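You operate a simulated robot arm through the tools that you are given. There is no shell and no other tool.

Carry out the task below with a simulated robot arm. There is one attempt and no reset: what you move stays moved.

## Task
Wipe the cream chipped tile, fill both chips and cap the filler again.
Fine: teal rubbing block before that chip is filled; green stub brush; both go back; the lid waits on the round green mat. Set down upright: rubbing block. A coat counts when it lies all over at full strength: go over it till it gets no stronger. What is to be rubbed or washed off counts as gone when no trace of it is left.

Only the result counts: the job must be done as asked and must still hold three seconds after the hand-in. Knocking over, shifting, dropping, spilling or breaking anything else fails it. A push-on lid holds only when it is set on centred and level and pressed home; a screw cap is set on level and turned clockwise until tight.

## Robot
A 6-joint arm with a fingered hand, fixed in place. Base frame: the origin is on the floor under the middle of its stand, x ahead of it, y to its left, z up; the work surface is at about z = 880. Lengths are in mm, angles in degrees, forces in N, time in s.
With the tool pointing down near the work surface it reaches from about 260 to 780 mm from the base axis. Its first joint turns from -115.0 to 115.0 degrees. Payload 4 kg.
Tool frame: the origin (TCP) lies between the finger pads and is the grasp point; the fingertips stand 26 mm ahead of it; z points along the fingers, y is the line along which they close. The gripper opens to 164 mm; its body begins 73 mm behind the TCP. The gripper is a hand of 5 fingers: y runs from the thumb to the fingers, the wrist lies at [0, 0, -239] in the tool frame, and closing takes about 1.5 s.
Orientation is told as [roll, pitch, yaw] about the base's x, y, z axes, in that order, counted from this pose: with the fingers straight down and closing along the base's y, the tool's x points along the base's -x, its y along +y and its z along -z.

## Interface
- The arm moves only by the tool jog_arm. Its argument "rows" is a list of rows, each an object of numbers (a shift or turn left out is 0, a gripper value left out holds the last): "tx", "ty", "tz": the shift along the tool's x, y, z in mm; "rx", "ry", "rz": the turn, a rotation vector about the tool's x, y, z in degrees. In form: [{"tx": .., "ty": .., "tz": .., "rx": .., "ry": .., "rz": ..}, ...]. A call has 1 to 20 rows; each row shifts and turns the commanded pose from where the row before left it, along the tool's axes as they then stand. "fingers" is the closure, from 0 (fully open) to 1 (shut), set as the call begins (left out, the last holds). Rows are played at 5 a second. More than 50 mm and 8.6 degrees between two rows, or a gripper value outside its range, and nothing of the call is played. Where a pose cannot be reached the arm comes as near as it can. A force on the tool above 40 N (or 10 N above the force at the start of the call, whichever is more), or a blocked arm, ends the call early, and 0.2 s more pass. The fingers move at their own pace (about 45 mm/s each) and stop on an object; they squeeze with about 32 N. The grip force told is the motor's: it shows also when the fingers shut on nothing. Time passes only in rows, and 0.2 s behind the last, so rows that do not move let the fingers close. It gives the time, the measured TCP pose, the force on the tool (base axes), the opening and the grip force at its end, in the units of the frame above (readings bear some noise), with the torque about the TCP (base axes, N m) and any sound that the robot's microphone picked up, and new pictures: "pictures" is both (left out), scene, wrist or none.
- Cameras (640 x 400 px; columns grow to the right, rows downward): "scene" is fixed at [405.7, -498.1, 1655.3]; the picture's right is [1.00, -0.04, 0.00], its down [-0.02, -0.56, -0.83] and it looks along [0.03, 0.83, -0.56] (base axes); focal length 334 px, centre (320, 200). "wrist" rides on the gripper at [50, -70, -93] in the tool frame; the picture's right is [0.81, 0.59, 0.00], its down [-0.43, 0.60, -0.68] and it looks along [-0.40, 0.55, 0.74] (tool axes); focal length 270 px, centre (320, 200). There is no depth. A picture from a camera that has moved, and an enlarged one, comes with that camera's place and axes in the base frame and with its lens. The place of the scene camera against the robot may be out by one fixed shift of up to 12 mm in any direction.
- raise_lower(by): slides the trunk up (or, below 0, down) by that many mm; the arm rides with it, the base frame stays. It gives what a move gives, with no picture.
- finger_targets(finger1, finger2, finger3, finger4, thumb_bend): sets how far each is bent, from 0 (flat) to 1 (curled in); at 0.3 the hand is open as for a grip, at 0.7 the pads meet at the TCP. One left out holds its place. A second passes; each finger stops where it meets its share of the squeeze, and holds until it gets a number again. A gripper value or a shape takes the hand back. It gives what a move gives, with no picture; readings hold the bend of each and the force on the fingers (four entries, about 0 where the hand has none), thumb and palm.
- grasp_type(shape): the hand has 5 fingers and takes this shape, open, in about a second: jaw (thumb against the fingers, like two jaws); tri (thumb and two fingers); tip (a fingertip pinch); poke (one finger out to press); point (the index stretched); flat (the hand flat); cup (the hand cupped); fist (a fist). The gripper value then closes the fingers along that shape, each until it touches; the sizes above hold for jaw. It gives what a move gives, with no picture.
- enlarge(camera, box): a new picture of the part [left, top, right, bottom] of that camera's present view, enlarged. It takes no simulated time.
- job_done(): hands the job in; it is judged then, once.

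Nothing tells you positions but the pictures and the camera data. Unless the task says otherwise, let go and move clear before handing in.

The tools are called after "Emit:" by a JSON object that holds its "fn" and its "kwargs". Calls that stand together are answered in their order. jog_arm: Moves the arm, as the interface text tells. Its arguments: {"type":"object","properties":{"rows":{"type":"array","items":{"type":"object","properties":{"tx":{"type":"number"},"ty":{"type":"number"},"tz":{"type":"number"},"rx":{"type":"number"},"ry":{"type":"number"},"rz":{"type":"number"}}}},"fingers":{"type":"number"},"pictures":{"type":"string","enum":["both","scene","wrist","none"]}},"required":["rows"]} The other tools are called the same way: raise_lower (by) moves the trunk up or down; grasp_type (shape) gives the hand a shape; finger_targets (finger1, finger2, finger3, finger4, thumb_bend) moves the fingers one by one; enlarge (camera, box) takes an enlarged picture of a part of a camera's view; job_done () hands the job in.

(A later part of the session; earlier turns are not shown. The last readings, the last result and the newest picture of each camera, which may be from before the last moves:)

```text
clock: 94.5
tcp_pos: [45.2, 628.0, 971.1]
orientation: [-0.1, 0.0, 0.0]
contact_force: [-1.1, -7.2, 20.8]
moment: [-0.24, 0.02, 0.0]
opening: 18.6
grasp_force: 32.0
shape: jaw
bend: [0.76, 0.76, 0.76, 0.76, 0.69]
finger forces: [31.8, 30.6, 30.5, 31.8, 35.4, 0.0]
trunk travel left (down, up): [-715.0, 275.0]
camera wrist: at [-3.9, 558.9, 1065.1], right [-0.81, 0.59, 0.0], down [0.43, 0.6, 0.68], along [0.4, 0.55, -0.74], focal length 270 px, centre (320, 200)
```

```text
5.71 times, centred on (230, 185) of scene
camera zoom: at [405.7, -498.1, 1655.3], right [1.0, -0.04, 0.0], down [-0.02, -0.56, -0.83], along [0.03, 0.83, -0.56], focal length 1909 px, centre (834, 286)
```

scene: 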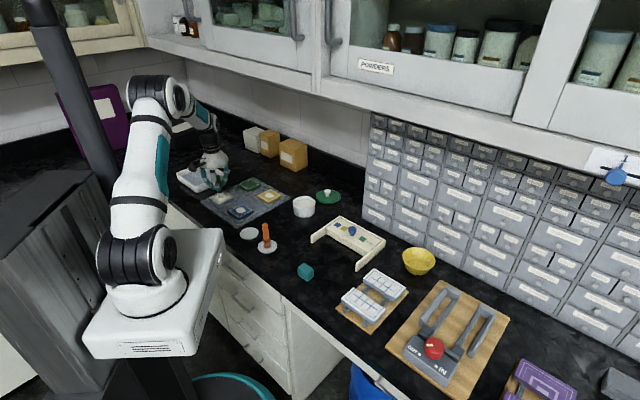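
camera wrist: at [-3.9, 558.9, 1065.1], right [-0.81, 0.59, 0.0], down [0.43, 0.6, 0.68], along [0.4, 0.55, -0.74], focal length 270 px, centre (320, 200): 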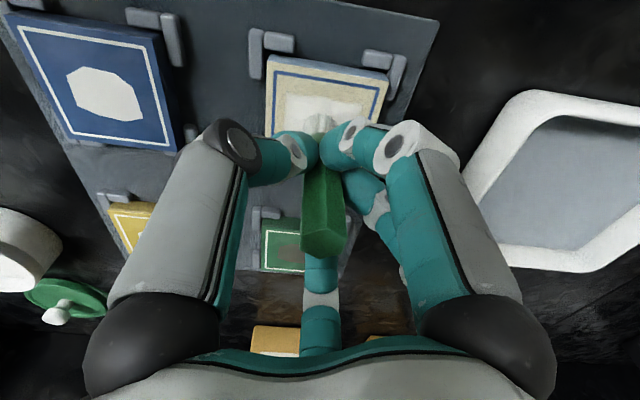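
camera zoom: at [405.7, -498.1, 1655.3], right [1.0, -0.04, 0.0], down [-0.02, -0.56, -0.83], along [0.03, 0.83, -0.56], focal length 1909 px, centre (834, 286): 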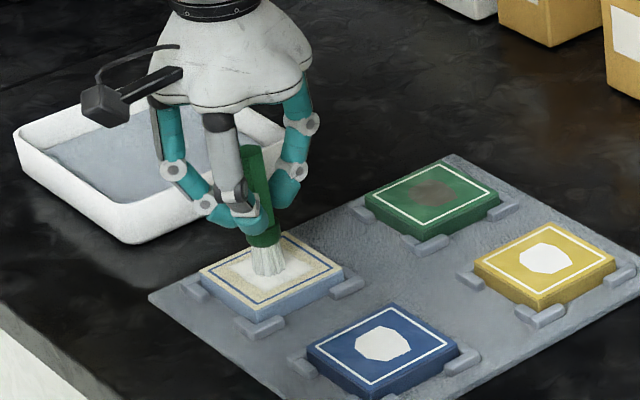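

The chip is turning white. I'll lift to inspect the coat.

Emit:
{"fn": "jog_arm", "kwargs": {"rows": [{"tz": -3}, {"tz": -17}, {"tz": -30}, {"tz": -20}, {}]}}

Emit:
{"fn": "enlarge", "kwargs": {"camera": "wrist", "box": [260, 20, 380, 120]}}

Emit:
{"fn": "enlarge", "kwargs": {"camera": "scene", "box": [190, 150, 270, 220]}}

```text
clock: 95.7
tcp_pos: [46.8, 629.4, 1039.4]
orientation: [-0.2, -0.1, -0.1]
contact_force: [0.7, 0.0, -1.1]
moment: [0.02, -0.01, 0.0]
opening: 18.7
grasp_force: 32.3
shape: jaw
bend: [0.76, 0.76, 0.76, 0.76, 0.69]
finger forces: [29.8, 30.9, 30.9, 30.0, 30.6, 0.0]
trunk travel left (down, up): [-715.0, 275.0]
camera wrist: at [-3.4, 560.7, 1134.6], right [-0.81, 0.59, 0.0], down [0.43, 0.6, 0.68], along [0.4, 0.55, -0.74], focal length 270 px, centre (320, 200)
```

scene: 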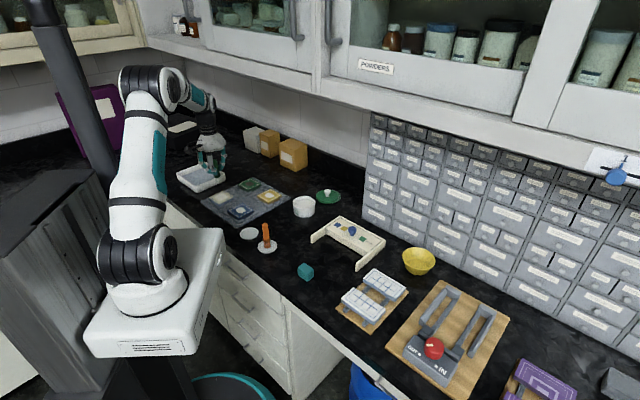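
wrist: 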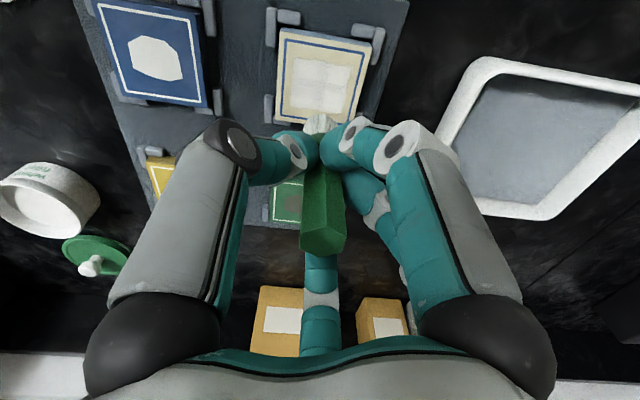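

```text
4.00 times, centred on (320, 70) of wrist
camera zoom: at [-3.4, 560.7, 1134.6], right [-0.81, 0.59, 0.0], down [0.43, 0.6, 0.68], along [0.4, 0.55, -0.74], focal length 1081 px, centre (320, 720)
```

zoom: 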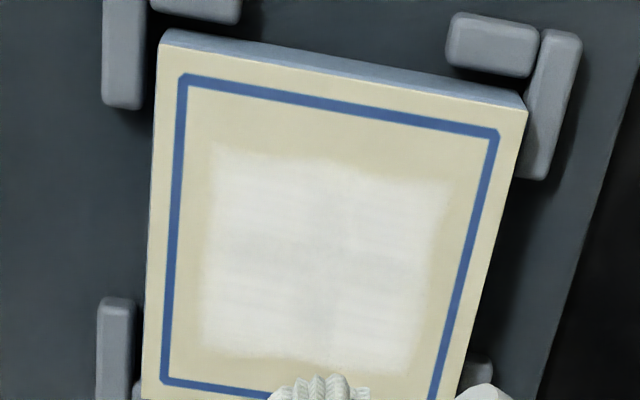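

```text
5.71 times, centred on (230, 185) of scene
camera zoom: at [405.7, -498.1, 1655.3], right [1.0, -0.04, 0.0], down [-0.02, -0.56, -0.83], along [0.03, 0.83, -0.56], focal length 1909 px, centre (834, 286)
```

zoom: 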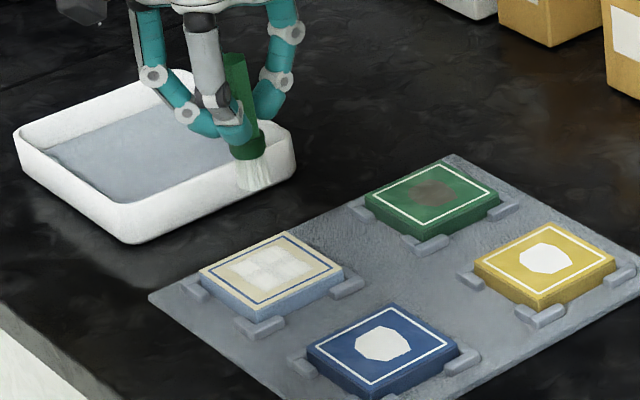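

The coat covers a square patch of about 44 mm over the chip, but it isn't at full white yet. I'll make a second pass aligned with the tile.

Emit:
{"fn": "jog_arm", "kwargs": {"rows": [{"ty": -19.8}, {"tz": 30}, {"tz": 25}, {"tz": 11}, {"tz": 2}, {}], "pictures": "none"}}

Emit:
{"fn": "jog_arm", "kwargs": {"rows": [{"tz": 0.8}, {}], "pictures": "none"}}

```text
clock: 97.1
tcp_pos: [47.7, 610.3, 972.0]
orientation: [-0.1, -0.1, 0.0]
contact_force: [0.4, -0.6, -0.9]
moment: [0.01, 0.0, 0.03]
opening: 18.2
grasp_force: 32.2
shape: jaw
bend: [0.76, 0.76, 0.76, 0.76, 0.69]
finger forces: [29.8, 30.9, 31.0, 29.9, 30.4, 0.0]
trunk travel left (down, up): [-715.0, 275.0]
```

```text
clock: 97.7
tcp_pos: [47.9, 609.8, 972.8]
orientation: [0.0, 0.0, -0.1]
contact_force: [0.6, -0.2, 0.0]
moment: [0.01, -0.03, -0.01]
opening: 18.5
grasp_force: 32.1
shape: jaw
bend: [0.76, 0.76, 0.76, 0.76, 0.69]
finger forces: [29.8, 30.9, 31.0, 29.9, 30.3, 0.0]
trunk travel left (down, up): [-715.0, 275.0]
```

Emit:
{"fn": "jog_arm", "kwargs": {"rows": [{"tz": 1}, {}], "pictures": "none"}}

```text
clock: 98.3
tcp_pos: [47.2, 609.3, 970.9]
orientation: [-0.1, 0.0, 0.0]
contact_force: [0.6, -0.6, 3.4]
moment: [-0.01, 0.03, 0.0]
opening: 18.8
grasp_force: 32.4
shape: jaw
bend: [0.76, 0.76, 0.76, 0.76, 0.69]
finger forces: [29.9, 31.0, 31.3, 30.1, 30.8, 0.0]
trunk travel left (down, up): [-715.0, 275.0]
```

Light contact (3 N). Sweeping in tile-aligned lines.

Emit:
{"fn": "jog_arm", "kwargs": {"rows": [{"tx": -9.9, "ty": 9.9}, {"tx": -9.9, "ty": 9.9}, {"tx": 4.95, "ty": 4.95}, {"tx": 9.9, "ty": -9.9}, {"tx": 9.9, "ty": -9.9}, {"tx": 4.95, "ty": 4.95}, {"tx": -9.9, "ty": 9.9}, {"tx": -9.9, "ty": 9.9}, {"tx": 4.95, "ty": 4.95}, {"tx": 9.9, "ty": -9.9}, {"tx": 9.9, "ty": -9.9}, {"tx": 4.95, "ty": 4.95}, {"tx": -9.9, "ty": 9.9}, {"tx": -9.9, "ty": 9.9}, {}], "pictures": "none"}}

Emit:
{"fn": "jog_arm", "kwargs": {"rows": [{"tz": -3}, {"tz": -20}, {"tz": -25, "ty": 10}, {"tz": -25, "ty": 10}, {}]}}

Emit:
{"fn": "enlarge", "kwargs": {"camera": "wrist", "box": [260, 0, 380, 100]}}

Emit:
{"fn": "enlarge", "kwargs": {"camera": "scene", "box": [190, 150, 270, 220]}}

```text
clock: 101.5
tcp_pos: [46.8, 649.7, 971.5]
orientation: [-0.2, 0.1, 0.1]
contact_force: [-1.2, -2.0, 6.3]
moment: [-0.08, 0.11, 0.03]
opening: 18.6
grasp_force: 32.0
shape: jaw
bend: [0.76, 0.76, 0.76, 0.76, 0.69]
finger forces: [30.7, 31.2, 30.6, 29.6, 31.5, 0.0]
trunk travel left (down, up): [-715.0, 275.0]
```

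```text
clock: 102.7
tcp_pos: [47.7, 670.5, 1043.5]
orientation: [-0.2, 0.0, 0.0]
contact_force: [-0.2, -0.1, -0.3]
moment: [-0.01, 0.0, 0.0]
opening: 18.7
grasp_force: 32.7
shape: jaw
bend: [0.76, 0.76, 0.76, 0.76, 0.69]
finger forces: [29.5, 30.7, 30.9, 29.6, 30.2, 0.1]
trunk travel left (down, up): [-715.0, 275.0]
camera wrist: at [-3.5, 601.0, 1137.9], right [-0.81, 0.59, 0.0], down [0.43, 0.6, 0.68], along [0.4, 0.55, -0.74], focal length 270 px, centre (320, 200)
```

scene: 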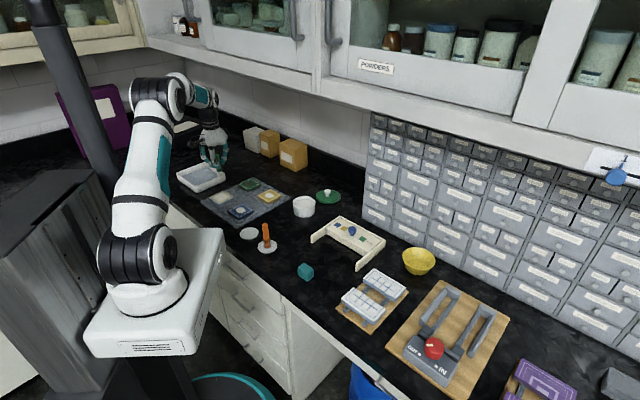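
wrist: 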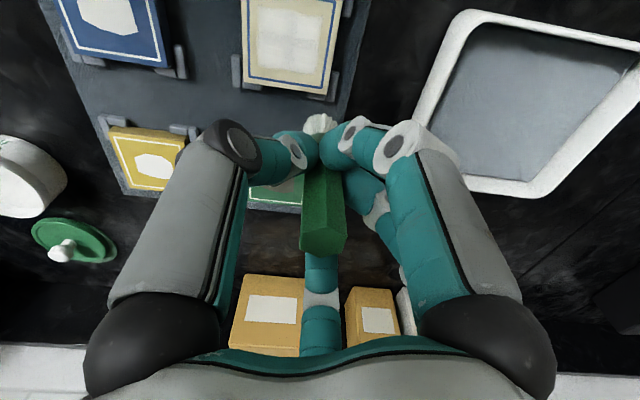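

```text
4.00 times, centred on (320, 50) of wrist
camera zoom: at [-3.5, 601.0, 1137.9], right [-0.81, 0.59, 0.0], down [0.43, 0.6, 0.68], along [0.4, 0.55, -0.74], focal length 1081 px, centre (320, 800)
```

zoom: 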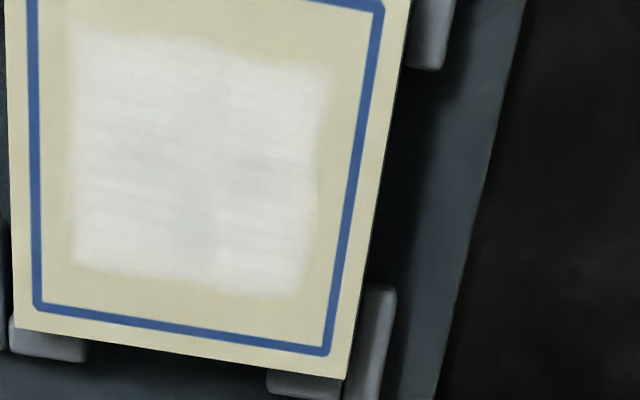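

```text
5.71 times, centred on (230, 185) of scene
camera zoom: at [405.7, -498.1, 1655.3], right [1.0, -0.04, 0.0], down [-0.02, -0.56, -0.83], along [0.03, 0.83, -0.56], focal length 1909 px, centre (834, 286)
```

zoom: 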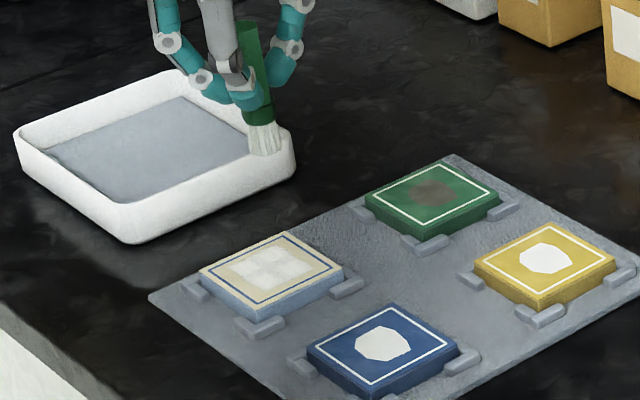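

The coat shows a faint greyish cross in the middle, so I'll reload the brush and go over it again to see if it gets stronger.

Emit:
{"fn": "jog_arm", "kwargs": {"rows": [{"tx": -40.6, "ty": -16.3}, {"tx": -40.6, "ty": -16.3}, {"tx": -40.6, "ty": -16.3}, {"tx": -40.6, "ty": -16.3}, {"tx": -40.6, "ty": -16.3}, {"tx": -40.6, "ty": -16.3}, {"tx": -40.6, "ty": -16.3}, {"tx": -40.3, "ty": -16.3}, {"tz": 30}, {"tz": 22}, {"tz": 6}, {}], "pictures": "none"}}

Emit:
{"fn": "jog_arm", "kwargs": {"rows": [{"tz": 2}, {"tz": 2}, {}]}}

```text
clock: 105.3
tcp_pos: [371.7, 537.8, 986.1]
orientation: [-0.1, 0.0, 0.0]
contact_force: [-0.1, -0.4, -0.1]
moment: [0.01, -0.01, 0.03]
opening: 18.4
grasp_force: 31.8
shape: jaw
bend: [0.76, 0.76, 0.76, 0.76, 0.69]
finger forces: [28.9, 30.6, 30.3, 29.5, 29.5, 0.1]
trunk travel left (down, up): [-715.0, 275.0]
```

```text
clock: 106.1
tcp_pos: [371.1, 536.8, 980.8]
orientation: [-0.1, 0.0, 0.0]
contact_force: [-0.6, 0.1, -0.2]
moment: [0.03, 0.0, 0.02]
opening: 18.4
grasp_force: 32.3
shape: jaw
bend: [0.76, 0.76, 0.76, 0.76, 0.69]
finger forces: [28.9, 30.5, 30.3, 29.4, 29.4, 0.1]
trunk travel left (down, up): [-715.0, 275.0]
camera wrist: at [321.4, 469.1, 1074.9], right [-0.81, 0.59, 0.0], down [0.43, 0.6, 0.68], along [0.4, 0.55, -0.74], focal length 270 px, centre (320, 200)
```

scene: 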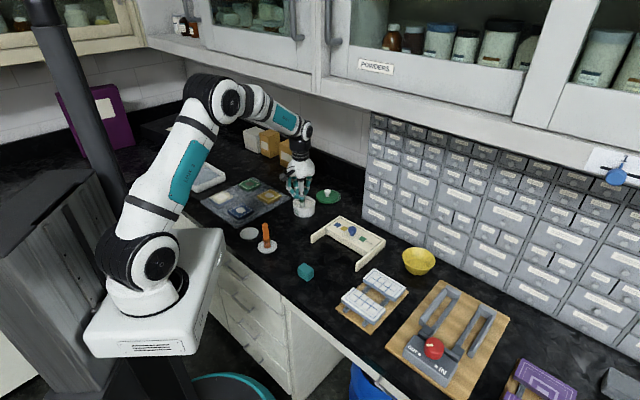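
wrist: 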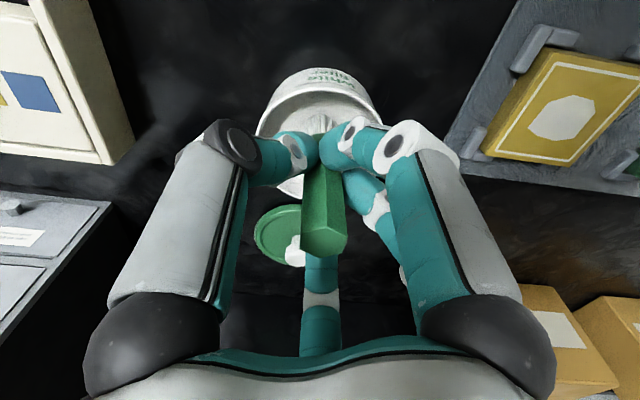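

Emit:
{"fn": "jog_arm", "kwargs": {"rows": [{"tz": 1.5}, {}], "pictures": "none"}}

Emit:
{"fn": "jog_arm", "kwargs": {"rows": [{"tz": 1.5}, {}], "pictures": "none"}}

```text
clock: 106.7
tcp_pos: [371.0, 538.3, 979.0]
orientation: [-0.1, -0.1, 0.0]
contact_force: [-1.0, 0.0, -0.2]
moment: [0.01, 0.01, -0.03]
opening: 18.8
grasp_force: 31.5
shape: jaw
bend: [0.76, 0.76, 0.76, 0.76, 0.69]
finger forces: [29.0, 30.6, 30.4, 29.6, 29.5, 0.0]
trunk travel left (down, up): [-715.0, 275.0]
```

```text
clock: 107.3
tcp_pos: [371.9, 538.9, 979.3]
orientation: [0.0, -0.1, 0.0]
contact_force: [-0.2, 0.2, 5.1]
moment: [0.05, -0.01, -0.02]
opening: 18.5
grasp_force: 32.0
shape: jaw
bend: [0.76, 0.76, 0.76, 0.76, 0.69]
finger forces: [29.2, 31.1, 30.8, 29.6, 30.0, 0.0]
trunk travel left (down, up): [-715.0, 275.0]
```

Reloaded (contact 5 N in the filler). Back to the cream chip for another pass.

Emit:
{"fn": "jog_arm", "kwargs": {"rows": [{"tz": -3}, {"tz": -20}, {"tz": -40}, {"tx": 40.5, "ty": 8.9}, {"tx": 40.5, "ty": 8.9}, {"tx": 40.5, "ty": 8.9}, {"tx": 40.5, "ty": 8.9}, {"tx": 40.5, "ty": 8.9}, {"tx": 40.5, "ty": 8.9}, {"tx": 40.5, "ty": 8.9}, {"tx": 40.5, "ty": 8.9}, {"tz": 30}, {"tz": 30}, {"tz": 8}, {"tz": 2}, {}], "pictures": "none"}}

```text
clock: 110.7
tcp_pos: [48.3, 608.9, 970.4]
orientation: [-0.1, -0.1, -0.1]
contact_force: [0.5, -0.3, 4.2]
moment: [0.0, 0.0, -0.02]
opening: 18.6
grasp_force: 32.0
shape: jaw
bend: [0.76, 0.76, 0.76, 0.76, 0.69]
finger forces: [28.7, 30.5, 30.2, 29.4, 29.5, 0.1]
trunk travel left (down, up): [-715.0, 275.0]
```

Contact made. Brushing lines one way, then crosswise.

Emit:
{"fn": "jog_arm", "kwargs": {"rows": [{"tx": -9.9, "ty": 9.9}, {"tx": -9.9, "ty": 9.9}, {"tx": 4.95, "ty": 4.95}, {"tx": 9.9, "ty": -9.9}, {"tx": 9.9, "ty": -9.9}, {"tx": 4.95, "ty": 4.95}, {"tx": -9.9, "ty": 9.9}, {"tx": -9.9, "ty": 9.9}, {"tx": 4.95, "ty": 4.95}, {"tx": 9.9, "ty": -9.9}, {"tx": 9.9, "ty": -9.9}, {"tx": 4.95, "ty": 4.95}, {"tx": -9.9, "ty": 9.9}, {"tx": -9.9, "ty": 9.9}, {}], "pictures": "none"}}

Emit:
{"fn": "jog_arm", "kwargs": {"rows": [{"tx": -9.9, "ty": -9.9}, {"tx": -9.9, "ty": -9.9}, {"tx": 4.95, "ty": -4.95}, {"tx": 9.9, "ty": 9.9}, {"tx": 9.9, "ty": 9.9}, {"tx": 4.95, "ty": -4.95}, {"tx": -9.9, "ty": -9.9}, {"tx": -9.9, "ty": -9.9}, {"tx": 4.95, "ty": -4.95}, {"tx": 9.9, "ty": 9.9}, {"tx": 9.9, "ty": 9.9}, {"tx": 4.95, "ty": -4.95}, {"tx": -9.9, "ty": -9.9}, {"tx": -9.9, "ty": -9.9}, {}], "pictures": "none"}}

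Emit:
{"fn": "jog_arm", "kwargs": {"rows": [{"tz": -3}, {"tz": -20, "ty": 20}, {"tz": -25, "ty": 20}, {"tz": -25, "ty": 20}, {}]}}

Emit:
{"fn": "enlarge", "kwargs": {"camera": "wrist", "box": [260, 0, 380, 100]}}

Emit:
{"fn": "enlarge", "kwargs": {"camera": "scene", "box": [190, 150, 270, 220]}}

```text
clock: 113.9
tcp_pos: [47.2, 650.4, 971.2]
orientation: [0.0, 0.0, 0.0]
contact_force: [-2.6, -1.1, 8.7]
moment: [-0.08, 0.08, 0.01]
opening: 18.7
grasp_force: 31.7
shape: jaw
bend: [0.76, 0.76, 0.76, 0.76, 0.69]
finger forces: [29.8, 30.8, 29.5, 29.0, 30.3, 0.0]
trunk travel left (down, up): [-715.0, 275.0]
```

```text
clock: 117.1
tcp_pos: [46.7, 610.0, 971.0]
orientation: [-0.1, -0.1, 0.0]
contact_force: [-2.5, 2.4, 9.4]
moment: [0.08, 0.11, 0.0]
opening: 18.5
grasp_force: 31.3
shape: jaw
bend: [0.76, 0.76, 0.76, 0.76, 0.69]
finger forces: [29.7, 32.2, 30.8, 28.8, 29.1, 0.0]
trunk travel left (down, up): [-715.0, 275.0]
```

```text
clock: 118.3
tcp_pos: [46.5, 671.8, 1042.6]
orientation: [-0.1, 0.1, 0.1]
contact_force: [1.0, 0.1, -0.5]
moment: [-0.02, -0.01, 0.02]
opening: 18.5
grasp_force: 32.4
shape: jaw
bend: [0.76, 0.76, 0.76, 0.76, 0.69]
finger forces: [28.8, 30.6, 29.9, 29.1, 28.8, 0.0]
trunk travel left (down, up): [-715.0, 275.0]
camera wrist: at [-2.5, 602.5, 1136.8], right [-0.81, 0.59, 0.0], down [0.43, 0.6, 0.68], along [0.4, 0.55, -0.74], focal length 270 px, centre (320, 200)
```

scene: 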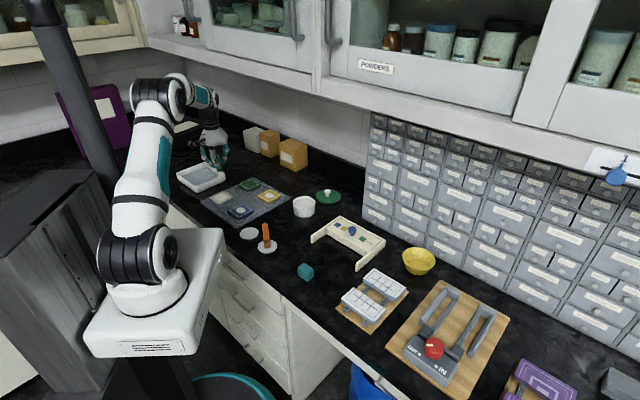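
wrist: 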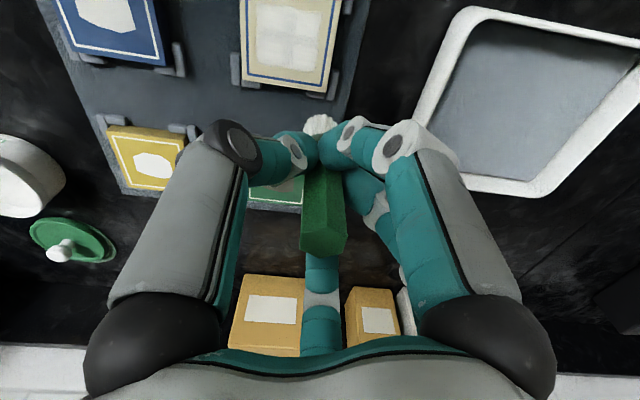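

```text
4.00 times, centred on (320, 50) of wrist
camera zoom: at [-2.5, 602.5, 1136.8], right [-0.81, 0.59, 0.0], down [0.43, 0.6, 0.68], along [0.4, 0.55, -0.74], focal length 1081 px, centre (320, 800)
```

zoom: 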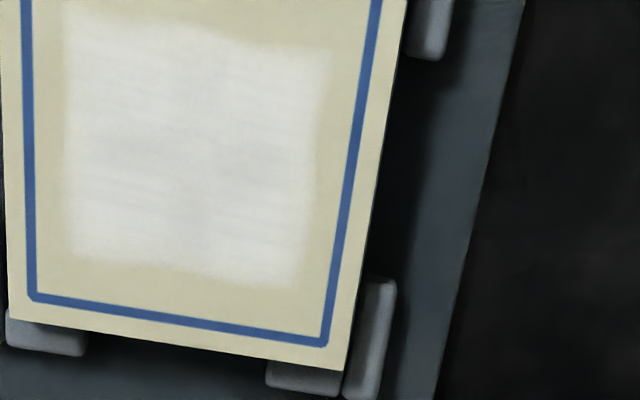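

```text
5.71 times, centred on (230, 185) of scene
camera zoom: at [405.7, -498.1, 1655.3], right [1.0, -0.04, 0.0], down [-0.02, -0.56, -0.83], along [0.03, 0.83, -0.56], focal length 1909 px, centre (834, 286)
```

zoom: 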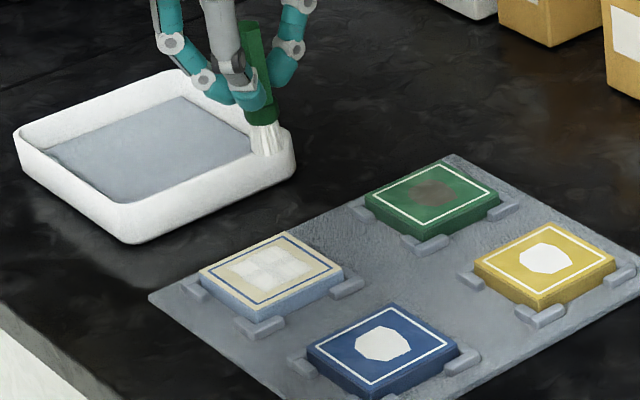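

The look barely changed between passes, which suggests full strength. I'll enlarge heavily to judge the cross pattern.

Emit:
{"fn": "enlarge", "kwargs": {"camera": "wrist", "box": [264, 0, 344, 75]}}

Emit:
{"fn": "enlarge", "kwargs": {"camera": "scene", "box": [205, 175, 260, 215]}}

Emit:
{"fn": "enlarge", "kwargs": {"camera": "wrist", "box": [60, 0, 200, 200]}}

```text
5.33 times, centred on (304, 38) of wrist
camera zoom: at [-2.5, 602.5, 1136.8], right [-0.81, 0.59, 0.0], down [0.43, 0.6, 0.68], along [0.4, 0.55, -0.74], focal length 1442 px, centre (405, 1067)
```

zoom: 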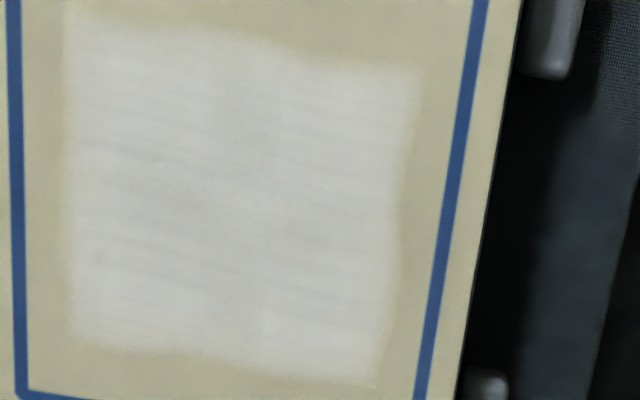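

```text
10.00 times, centred on (232, 195) of scene
camera zoom: at [405.7, -498.1, 1655.3], right [1.0, -0.04, 0.0], down [-0.02, -0.56, -0.83], along [0.03, 0.83, -0.56], focal length 3341 px, centre (1195, 250)
```

zoom: 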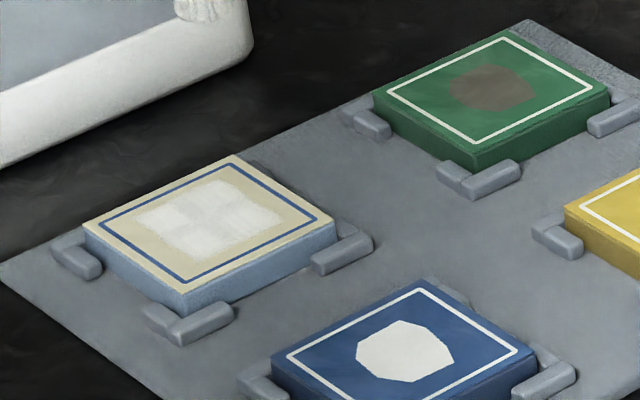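

```text
2.00 times, centred on (130, 100) of wrist
camera zoom: at [-2.5, 602.5, 1136.8], right [-0.81, 0.59, 0.0], down [0.43, 0.6, 0.68], along [0.4, 0.55, -0.74], focal length 541 px, centre (700, 400)
```

zoom: 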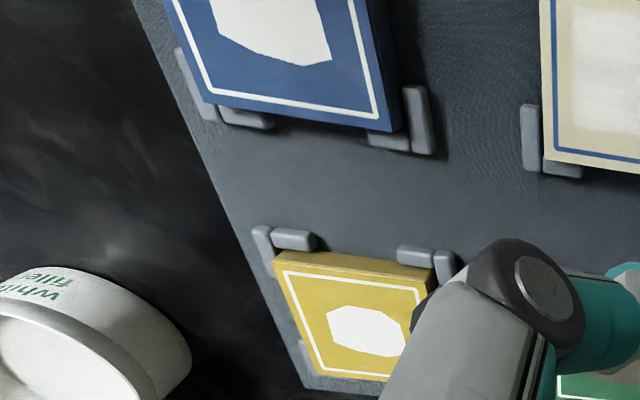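

The green tile's chip is the same brown as the bare cream chip was, while blue and yellow are already white, so green is the second chip. I'll reload the brush for it.

Emit:
{"fn": "jog_arm", "kwargs": {"rows": [{"tx": -40.7, "ty": -16.6}, {"tx": -40.7, "ty": -16.6}, {"tx": -40.7, "ty": -16.6}, {"tx": -40.7, "ty": -16.6}, {"tx": -40.7, "ty": -16.6}, {"tx": -40.7, "ty": -16.6}, {"tx": -40.7, "ty": -16.6}, {"tx": -40.7, "ty": -16.6}, {"tz": 30}, {"tz": 24}, {"tz": 7}, {"tz": 1.5}, {}], "pictures": "none"}}

Emit:
{"fn": "jog_arm", "kwargs": {"rows": [{"tz": 1}, {}], "pictures": "none"}}

```text
clock: 121.1
tcp_pos: [373.6, 536.3, 980.9]
orientation: [-0.2, 0.0, 0.0]
contact_force: [-0.4, -0.4, -0.4]
moment: [0.0, -0.01, 0.01]
opening: 18.7
grasp_force: 32.4
shape: jaw
bend: [0.76, 0.76, 0.76, 0.76, 0.69]
finger forces: [28.1, 30.4, 29.5, 28.9, 28.4, 0.0]
trunk travel left (down, up): [-715.0, 275.0]
```

```text
clock: 121.7
tcp_pos: [373.1, 537.2, 981.4]
orientation: [-0.1, -0.1, 0.0]
contact_force: [-0.2, 0.0, -0.5]
moment: [-0.04, 0.01, -0.03]
opening: 18.5
grasp_force: 32.0
shape: jaw
bend: [0.76, 0.76, 0.76, 0.76, 0.69]
finger forces: [28.1, 30.3, 29.5, 28.9, 28.2, 0.0]
trunk travel left (down, up): [-715.0, 275.0]
```

Emit:
{"fn": "jog_arm", "kwargs": {"rows": [{"tz": 1.2}, {}], "pictures": "none"}}

Emit:
{"fn": "jog_arm", "kwargs": {"rows": [{"tz": 1.2}, {}], "pictures": "none"}}

```text
clock: 122.3
tcp_pos: [372.4, 537.0, 980.2]
orientation: [-0.1, 0.0, 0.1]
contact_force: [-0.6, 0.2, 1.4]
moment: [-0.02, -0.04, 0.04]
opening: 18.5
grasp_force: 32.0
shape: jaw
bend: [0.76, 0.76, 0.76, 0.76, 0.69]
finger forces: [28.3, 30.4, 29.6, 29.1, 28.4, 0.0]
trunk travel left (down, up): [-715.0, 275.0]
```

```text
clock: 122.9
tcp_pos: [372.8, 536.2, 980.6]
orientation: [0.0, 0.0, 0.0]
contact_force: [0.9, 0.1, 7.6]
moment: [0.03, 0.01, -0.01]
opening: 18.9
grasp_force: 32.2
shape: jaw
bend: [0.76, 0.76, 0.76, 0.76, 0.69]
finger forces: [28.5, 31.0, 30.2, 29.1, 28.7, 0.1]
trunk travel left (down, up): [-715.0, 275.0]
```

Reloaded. Moving over the green tile for a look.

Emit:
{"fn": "jog_arm", "kwargs": {"rows": [{"tz": -3}, {"tz": -20}, {"tz": -40}, {"tx": 32.9, "ty": 26.9}, {"tx": 32.9, "ty": 26.9}, {"tx": 32.9, "ty": 26.9}, {"tx": 32.9, "ty": 26.9}, {"tx": 32.9, "ty": 26.9}, {"tx": 32.9, "ty": 26.9}, {"tx": 32.9, "ty": 26.9}, {}]}}

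Emit:
{"fn": "enlarge", "kwargs": {"camera": "wrist", "box": [250, 10, 390, 130]}}

Emit:
{"fn": "enlarge", "kwargs": {"camera": "scene", "box": [200, 130, 290, 220]}}

```text
clock: 125.3
tcp_pos: [143.5, 725.9, 1040.9]
orientation: [-0.1, 0.0, -0.1]
contact_force: [0.9, 0.1, -0.4]
moment: [-0.06, -0.03, 0.01]
opening: 18.5
grasp_force: 32.7
shape: jaw
bend: [0.76, 0.76, 0.76, 0.76, 0.69]
finger forces: [28.0, 30.2, 29.2, 28.8, 27.9, 0.1]
trunk travel left (down, up): [-715.0, 275.0]
camera wrist: at [92.6, 656.3, 1135.1], right [-0.81, 0.59, 0.0], down [0.43, 0.6, 0.68], along [0.4, 0.55, -0.74], focal length 270 px, centre (320, 200)
```

scene: 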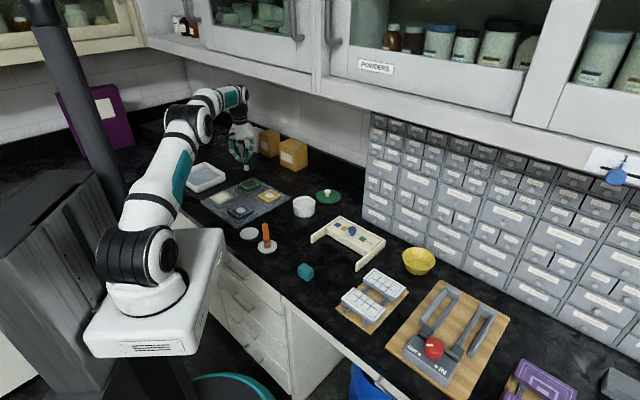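
wrist: 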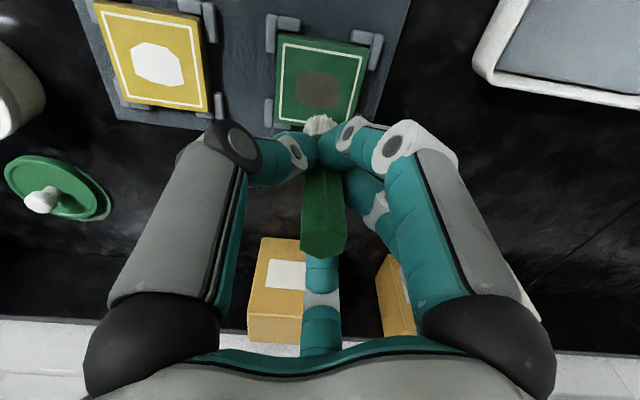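

```text
3.33 times, centred on (320, 70) of wrist
camera zoom: at [92.6, 656.3, 1135.1], right [-0.81, 0.59, 0.0], down [0.43, 0.6, 0.68], along [0.4, 0.55, -0.74], focal length 901 px, centre (320, 633)
```

zoom: 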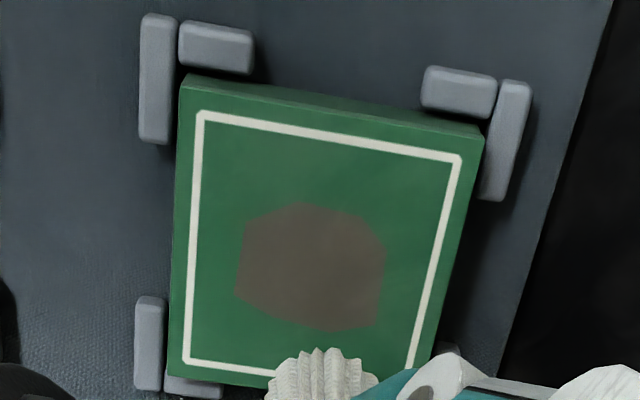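

```text
4.44 times, centred on (245, 175) of scene
camera zoom: at [405.7, -498.1, 1655.3], right [1.0, -0.04, 0.0], down [-0.02, -0.56, -0.83], along [0.03, 0.83, -0.56], focal length 1485 px, centre (653, 311)
```

zoom: 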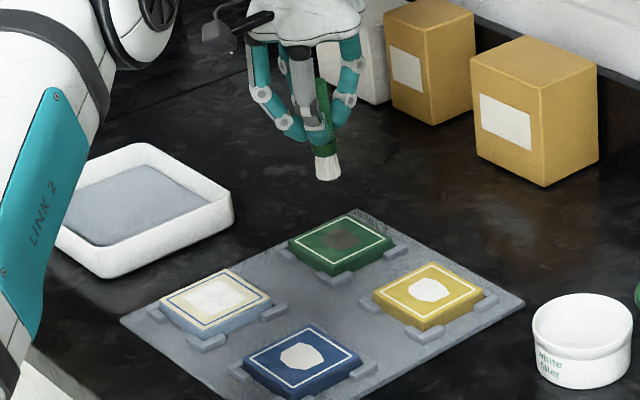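

The green tile's chip is centred near (146, 726). I'll start at the near corner of the patch and touch down.

Emit:
{"fn": "jog_arm", "kwargs": {"rows": [{"tx": -2.5, "ty": -19.9}, {"tz": 30}, {"tz": 28}, {"tz": 9}, {"tz": 2}, {}], "pictures": "none"}}

Emit:
{"fn": "jog_arm", "kwargs": {"rows": [{"tz": 1}, {}], "pictures": "none"}}

```text
clock: 126.7
tcp_pos: [145.3, 705.8, 972.4]
orientation: [-0.1, 0.1, 0.0]
contact_force: [-0.2, 0.2, -0.9]
moment: [-0.01, 0.02, 0.04]
opening: 18.6
grasp_force: 32.1
shape: jaw
bend: [0.76, 0.76, 0.76, 0.76, 0.69]
finger forces: [27.9, 30.1, 29.3, 28.7, 27.9, 0.1]
trunk travel left (down, up): [-715.0, 275.0]
```

```text
clock: 127.3
tcp_pos: [145.0, 706.9, 971.4]
orientation: [-0.1, 0.0, 0.0]
contact_force: [-0.1, -0.2, -0.8]
moment: [-0.02, 0.0, 0.03]
opening: 18.5
grasp_force: 32.2
shape: jaw
bend: [0.76, 0.76, 0.76, 0.76, 0.69]
finger forces: [27.9, 30.1, 29.3, 28.9, 28.0, 0.0]
trunk travel left (down, up): [-715.0, 275.0]
```

Emit:
{"fn": "jog_arm", "kwargs": {"rows": [{"tz": 1}, {}], "pictures": "none"}}

Emit:
{"fn": "jog_arm", "kwargs": {"rows": [{"tz": 0.7}, {}], "pictures": "none"}}

```text
clock: 127.9
tcp_pos: [144.6, 705.9, 970.9]
orientation: [0.0, 0.0, 0.1]
contact_force: [0.2, -0.2, 4.3]
moment: [0.01, -0.02, 0.01]
opening: 18.6
grasp_force: 31.4
shape: jaw
bend: [0.76, 0.76, 0.76, 0.76, 0.69]
finger forces: [28.3, 30.3, 29.6, 29.3, 28.4, 0.1]
trunk travel left (down, up): [-715.0, 275.0]
```

```text
clock: 128.5
tcp_pos: [145.5, 707.4, 970.4]
orientation: [-0.1, 0.0, 0.1]
contact_force: [0.4, -0.2, 10.9]
moment: [0.03, 0.0, 0.01]
opening: 18.5
grasp_force: 32.1
shape: jaw
bend: [0.76, 0.76, 0.76, 0.76, 0.69]
finger forces: [28.5, 30.7, 29.9, 29.5, 28.9, 0.1]
trunk travel left (down, up): [-715.0, 275.0]
```

Contact established. I'll ease slightly and brush the first set of lines.

Emit:
{"fn": "jog_arm", "kwargs": {"rows": [{"tx": -9.9, "ty": 9.9, "tz": -0.4}, {"tx": -9.9, "ty": 9.9}, {"tx": 4.95, "ty": 4.95}, {"tx": 9.9, "ty": -9.9}, {"tx": 9.9, "ty": -9.9}, {"tx": 4.95, "ty": 4.95}, {"tx": -9.9, "ty": 9.9}, {"tx": -9.9, "ty": 9.9}, {"tx": 4.95, "ty": 4.95}, {"tx": 9.9, "ty": -9.9}, {"tx": 9.9, "ty": -9.9}, {"tx": 4.95, "ty": 4.95}, {"tx": -9.9, "ty": 9.9}, {"tx": -9.9, "ty": 9.9}, {}], "pictures": "none"}}

Emit:
{"fn": "jog_arm", "kwargs": {"rows": [{"tz": -3}, {"tz": -22}, {"tz": -25}, {"tz": -25}, {}]}}

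Emit:
{"fn": "enlarge", "kwargs": {"camera": "wrist", "box": [250, 0, 390, 110]}}

Emit:
{"fn": "enlarge", "kwargs": {"camera": "scene", "box": [205, 160, 295, 220]}}

```text
clock: 131.7
tcp_pos: [145.9, 745.4, 970.2]
orientation: [-0.2, 0.0, 0.0]
contact_force: [-3.0, -1.1, 7.6]
moment: [-0.01, 0.12, 0.04]
opening: 18.7
grasp_force: 31.9
shape: jaw
bend: [0.77, 0.76, 0.76, 0.76, 0.69]
finger forces: [29.8, 30.9, 29.5, 28.8, 29.4, 0.0]
trunk travel left (down, up): [-715.0, 275.0]
```

```text
clock: 132.9
tcp_pos: [144.5, 736.0, 1042.0]
orientation: [0.0, 0.0, 0.0]
contact_force: [-0.8, 0.2, -0.5]
moment: [-0.01, 0.02, -0.01]
opening: 18.5
grasp_force: 32.1
shape: jaw
bend: [0.77, 0.76, 0.76, 0.76, 0.69]
finger forces: [28.6, 30.2, 29.5, 28.8, 28.3, 0.0]
out of reach, approached as far as the arm can: row 4
trunk travel left (down, up): [-715.0, 275.0]
camera wrist: at [94.7, 666.6, 1135.3], right [-0.81, 0.59, 0.0], down [0.43, 0.59, 0.68], along [0.4, 0.55, -0.73], focal length 270 px, centre (320, 200)
```

scene: 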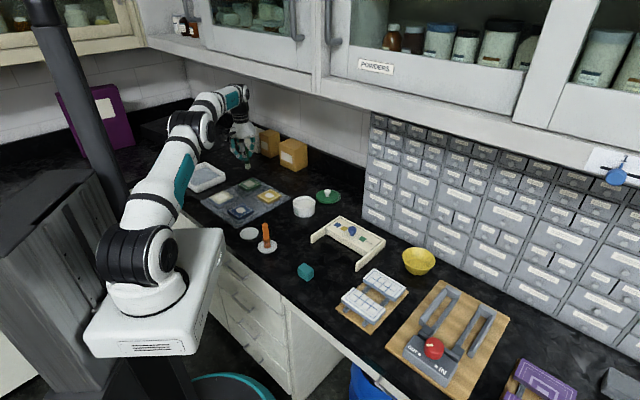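
wrist: 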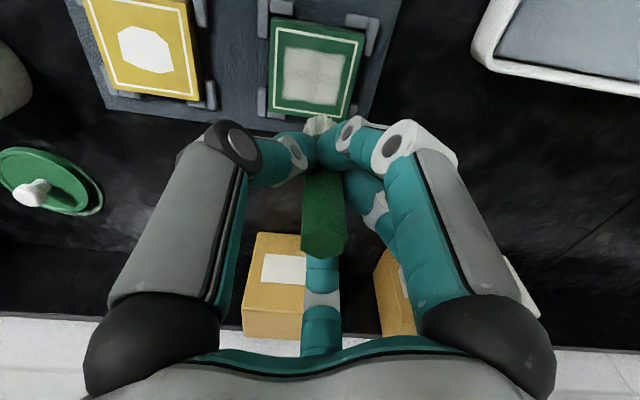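

```text
3.64 times, centred on (320, 55) of wrist
camera zoom: at [94.7, 666.6, 1135.3], right [-0.81, 0.59, 0.0], down [0.43, 0.59, 0.68], along [0.4, 0.55, -0.73], focal length 983 px, centre (320, 727)
```

zoom: 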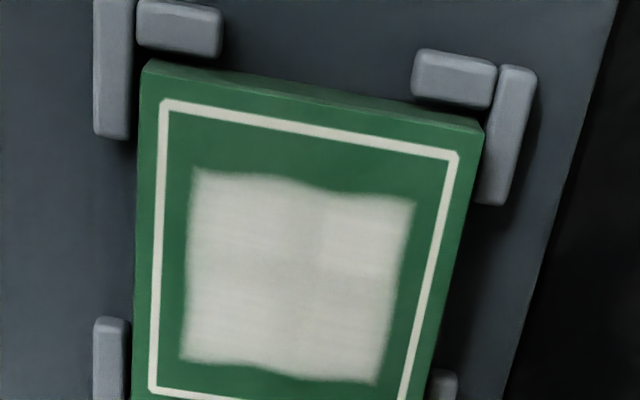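

```text
6.67 times, centred on (250, 190) of scene
camera zoom: at [405.7, -498.1, 1655.3], right [1.0, -0.04, 0.0], down [-0.02, -0.56, -0.83], along [0.03, 0.83, -0.56], focal length 2227 px, centre (787, 267)
```

zoom: 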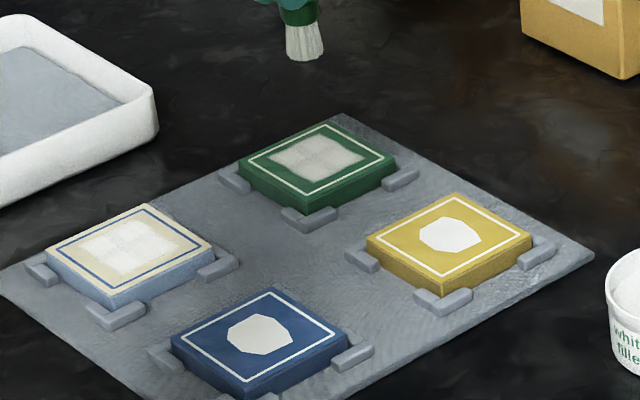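

One pass gave about three-quarters strength on green. I'll go over it crosswise now.

Emit:
{"fn": "jog_arm", "kwargs": {"rows": [{"tx": -1.5, "ty": -29.5}, {"tz": 30}, {"tz": 30}, {"tz": 9}, {"tz": 1.5}, {}], "pictures": "none"}}

```text
clock: 134.3
tcp_pos: [145.7, 706.6, 969.8]
orientation: [-0.1, 0.0, 0.0]
contact_force: [-0.3, -0.3, -0.1]
moment: [0.01, -0.06, 0.03]
opening: 18.2
grasp_force: 31.9
shape: jaw
bend: [0.77, 0.76, 0.76, 0.76, 0.69]
finger forces: [28.3, 30.1, 29.5, 28.8, 28.0, 0.1]
trunk travel left (down, up): [-715.0, 275.0]
```

Emit:
{"fn": "jog_arm", "kwargs": {"rows": [{"tz": 1}, {}], "pictures": "none"}}

```text
clock: 134.9
tcp_pos: [146.3, 706.0, 971.7]
orientation: [0.1, 0.1, 0.0]
contact_force: [0.8, 0.3, 4.7]
moment: [0.03, 0.02, -0.01]
opening: 18.4
grasp_force: 32.1
shape: jaw
bend: [0.77, 0.76, 0.76, 0.76, 0.69]
finger forces: [28.7, 30.1, 29.6, 29.1, 28.5, 0.1]
trunk travel left (down, up): [-715.0, 275.0]
```

Emit:
{"fn": "jog_arm", "kwargs": {"rows": [{"tx": 9.9, "ty": 9.9}, {"tx": 9.9, "ty": 9.9}, {"tx": -4.95, "ty": 4.95}, {"tx": -9.9, "ty": -9.9}, {"tx": -9.9, "ty": -9.9}, {"tx": -4.95, "ty": 4.95}, {"tx": 9.9, "ty": 9.9}, {"tx": 9.9, "ty": 9.9}, {"tx": -4.95, "ty": 4.95}, {"tx": -9.9, "ty": -9.9}, {"tx": -9.9, "ty": -9.9}, {"tx": -4.95, "ty": 4.95}, {"tx": 9.9, "ty": 9.9}, {"tx": 9.9, "ty": 9.9}, {}], "pictures": "none"}}

Emit:
{"fn": "jog_arm", "kwargs": {"rows": [{"tz": -3}, {"tz": -22}, {"tz": -25, "ty": -5}, {"tz": -22, "ty": -5}, {}]}}

Emit:
{"fn": "enlarge", "kwargs": {"camera": "wrist", "box": [250, 0, 390, 110]}}

Emit:
{"fn": "enlarge", "kwargs": {"camera": "scene", "box": [205, 160, 295, 220]}}

```text
clock: 138.1
tcp_pos: [147.0, 744.9, 971.7]
orientation: [0.0, 0.0, 0.0]
contact_force: [3.6, -2.1, 12.9]
moment: [0.0, -0.13, 0.0]
opening: 18.2
grasp_force: 32.1
shape: jaw
bend: [0.77, 0.76, 0.76, 0.76, 0.69]
finger forces: [28.4, 30.0, 30.3, 30.9, 29.9, 0.0]
trunk travel left (down, up): [-715.0, 275.0]
```

```text
clock: 139.3
tcp_pos: [145.1, 735.2, 1042.2]
orientation: [0.1, 0.1, -0.1]
contact_force: [-0.6, -0.3, -0.4]
moment: [0.02, 0.01, 0.0]
opening: 18.5
grasp_force: 32.1
shape: jaw
bend: [0.77, 0.76, 0.76, 0.76, 0.69]
finger forces: [28.3, 30.3, 29.4, 29.1, 27.9, 0.1]
trunk travel left (down, up): [-715.0, 275.0]
camera wrist: at [96.0, 665.9, 1135.8], right [-0.81, 0.59, 0.0], down [0.43, 0.59, 0.68], along [0.4, 0.55, -0.74], focal length 270 px, centre (320, 200)
```

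scene: 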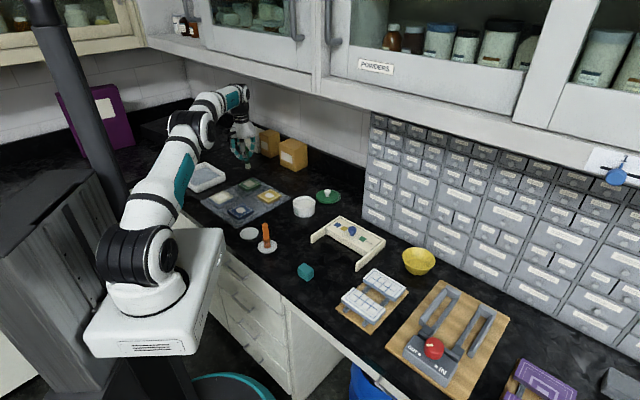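
wrist: 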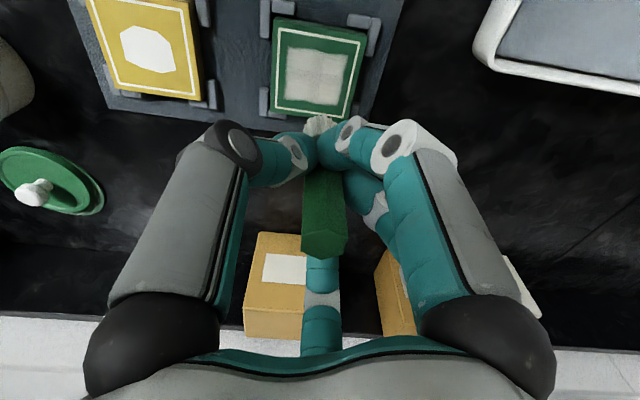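

```text
3.64 times, centred on (320, 55) of wrist
camera zoom: at [96.0, 665.9, 1135.8], right [-0.81, 0.59, 0.0], down [0.43, 0.59, 0.68], along [0.4, 0.55, -0.74], focal length 983 px, centre (320, 727)
```

zoom: 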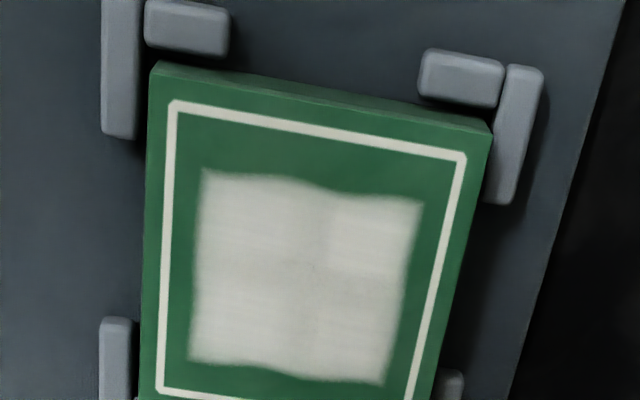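

```text
6.67 times, centred on (250, 190) of scene
camera zoom: at [405.7, -498.1, 1655.3], right [1.0, -0.04, 0.0], down [-0.02, -0.56, -0.83], along [0.03, 0.83, -0.56], focal length 2227 px, centre (787, 267)
```

zoom: 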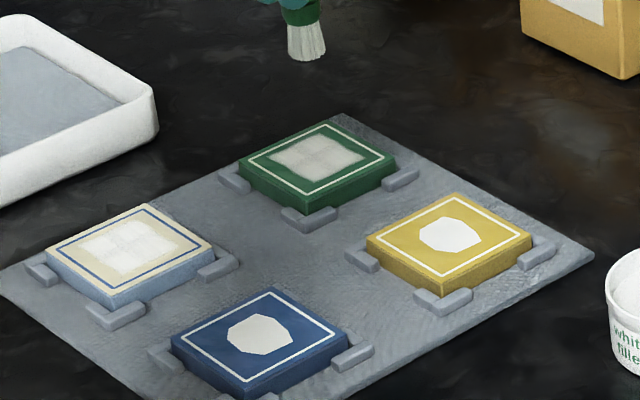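

Slightly whiter. I'll reload and do two more passes on the green chip to see whether it still gains.

Emit:
{"fn": "jog_arm", "kwargs": {"rows": [{"tx": -32.5, "ty": -28.1}, {"tx": -32.5, "ty": -28.1}, {"tx": -32.5, "ty": -28.1}, {"tx": -32.5, "ty": -28.1}, {"tx": -32.5, "ty": -28.1}, {"tx": -32.5, "ty": -28.1}, {"tx": -32.5, "ty": -28.1}, {"tz": 30}, {"tz": 24}, {"tz": 7}, {"tz": 1.5}, {}], "pictures": "none"}}

Emit:
{"fn": "jog_arm", "kwargs": {"rows": [{"tz": 1.2}, {}], "pictures": "none"}}

```text
clock: 141.9
tcp_pos: [373.2, 539.0, 980.0]
orientation: [-0.1, 0.0, 0.0]
contact_force: [0.2, 0.3, -0.9]
moment: [-0.01, -0.01, 0.01]
opening: 18.5
grasp_force: 32.3
shape: jaw
bend: [0.77, 0.76, 0.76, 0.76, 0.69]
finger forces: [28.0, 30.2, 29.0, 28.9, 27.6, 0.0]
trunk travel left (down, up): [-715.0, 275.0]
```

```text
clock: 142.5
tcp_pos: [372.2, 539.2, 978.9]
orientation: [-0.1, -0.1, 0.1]
contact_force: [-1.2, 0.0, 1.3]
moment: [0.01, 0.0, 0.04]
opening: 18.6
grasp_force: 32.1
shape: jaw
bend: [0.77, 0.76, 0.76, 0.76, 0.69]
finger forces: [28.2, 30.5, 29.2, 29.1, 27.9, 0.0]
trunk travel left (down, up): [-715.0, 275.0]
```

Emit:
{"fn": "jog_arm", "kwargs": {"rows": [{"tz": 1}, {}], "pictures": "none"}}

Emit:
{"fn": "jog_arm", "kwargs": {"rows": [{"tz": -3}, {"tz": -20}, {"tz": -40}, {"tx": 32.3, "ty": 24}, {"tx": 32.3, "ty": 24}, {"tx": 32.3, "ty": 24}, {"tx": 32.3, "ty": 24}, {"tx": 32.3, "ty": 24}, {"tx": 32.3, "ty": 24}, {"tx": 32.3, "ty": 24}, {"tz": 30}, {"tz": 30}, {"tz": 9}, {}], "pictures": "none"}}

```text
clock: 143.1
tcp_pos: [371.9, 538.7, 978.2]
orientation: [0.0, 0.0, 0.0]
contact_force: [-0.4, 0.4, 5.2]
moment: [0.04, 0.02, -0.02]
opening: 18.4
grasp_force: 32.6
shape: jaw
bend: [0.77, 0.76, 0.76, 0.76, 0.69]
finger forces: [28.1, 30.7, 29.5, 29.3, 28.1, 0.0]
trunk travel left (down, up): [-715.0, 275.0]
```

```text
clock: 146.1
tcp_pos: [147.2, 708.6, 971.7]
orientation: [-0.2, 0.0, 0.0]
contact_force: [0.3, -0.4, 0.4]
moment: [-0.02, -0.01, 0.01]
opening: 18.3
grasp_force: 31.8
shape: jaw
bend: [0.77, 0.76, 0.76, 0.76, 0.69]
finger forces: [27.9, 30.3, 28.9, 28.9, 27.6, 0.0]
trunk travel left (down, up): [-715.0, 275.0]
```

Emit:
{"fn": "jog_arm", "kwargs": {"rows": [{"tz": 1, "ty": -2}, {}], "pictures": "none"}}

```text
clock: 146.7
tcp_pos: [146.4, 705.4, 970.1]
orientation: [0.0, 0.0, 0.0]
contact_force: [0.3, 0.5, 3.0]
moment: [0.07, 0.02, 0.0]
opening: 18.2
grasp_force: 31.8
shape: jaw
bend: [0.77, 0.76, 0.76, 0.76, 0.69]
finger forces: [28.0, 30.8, 29.5, 29.0, 27.7, 0.0]
trunk travel left (down, up): [-715.0, 275.0]
```

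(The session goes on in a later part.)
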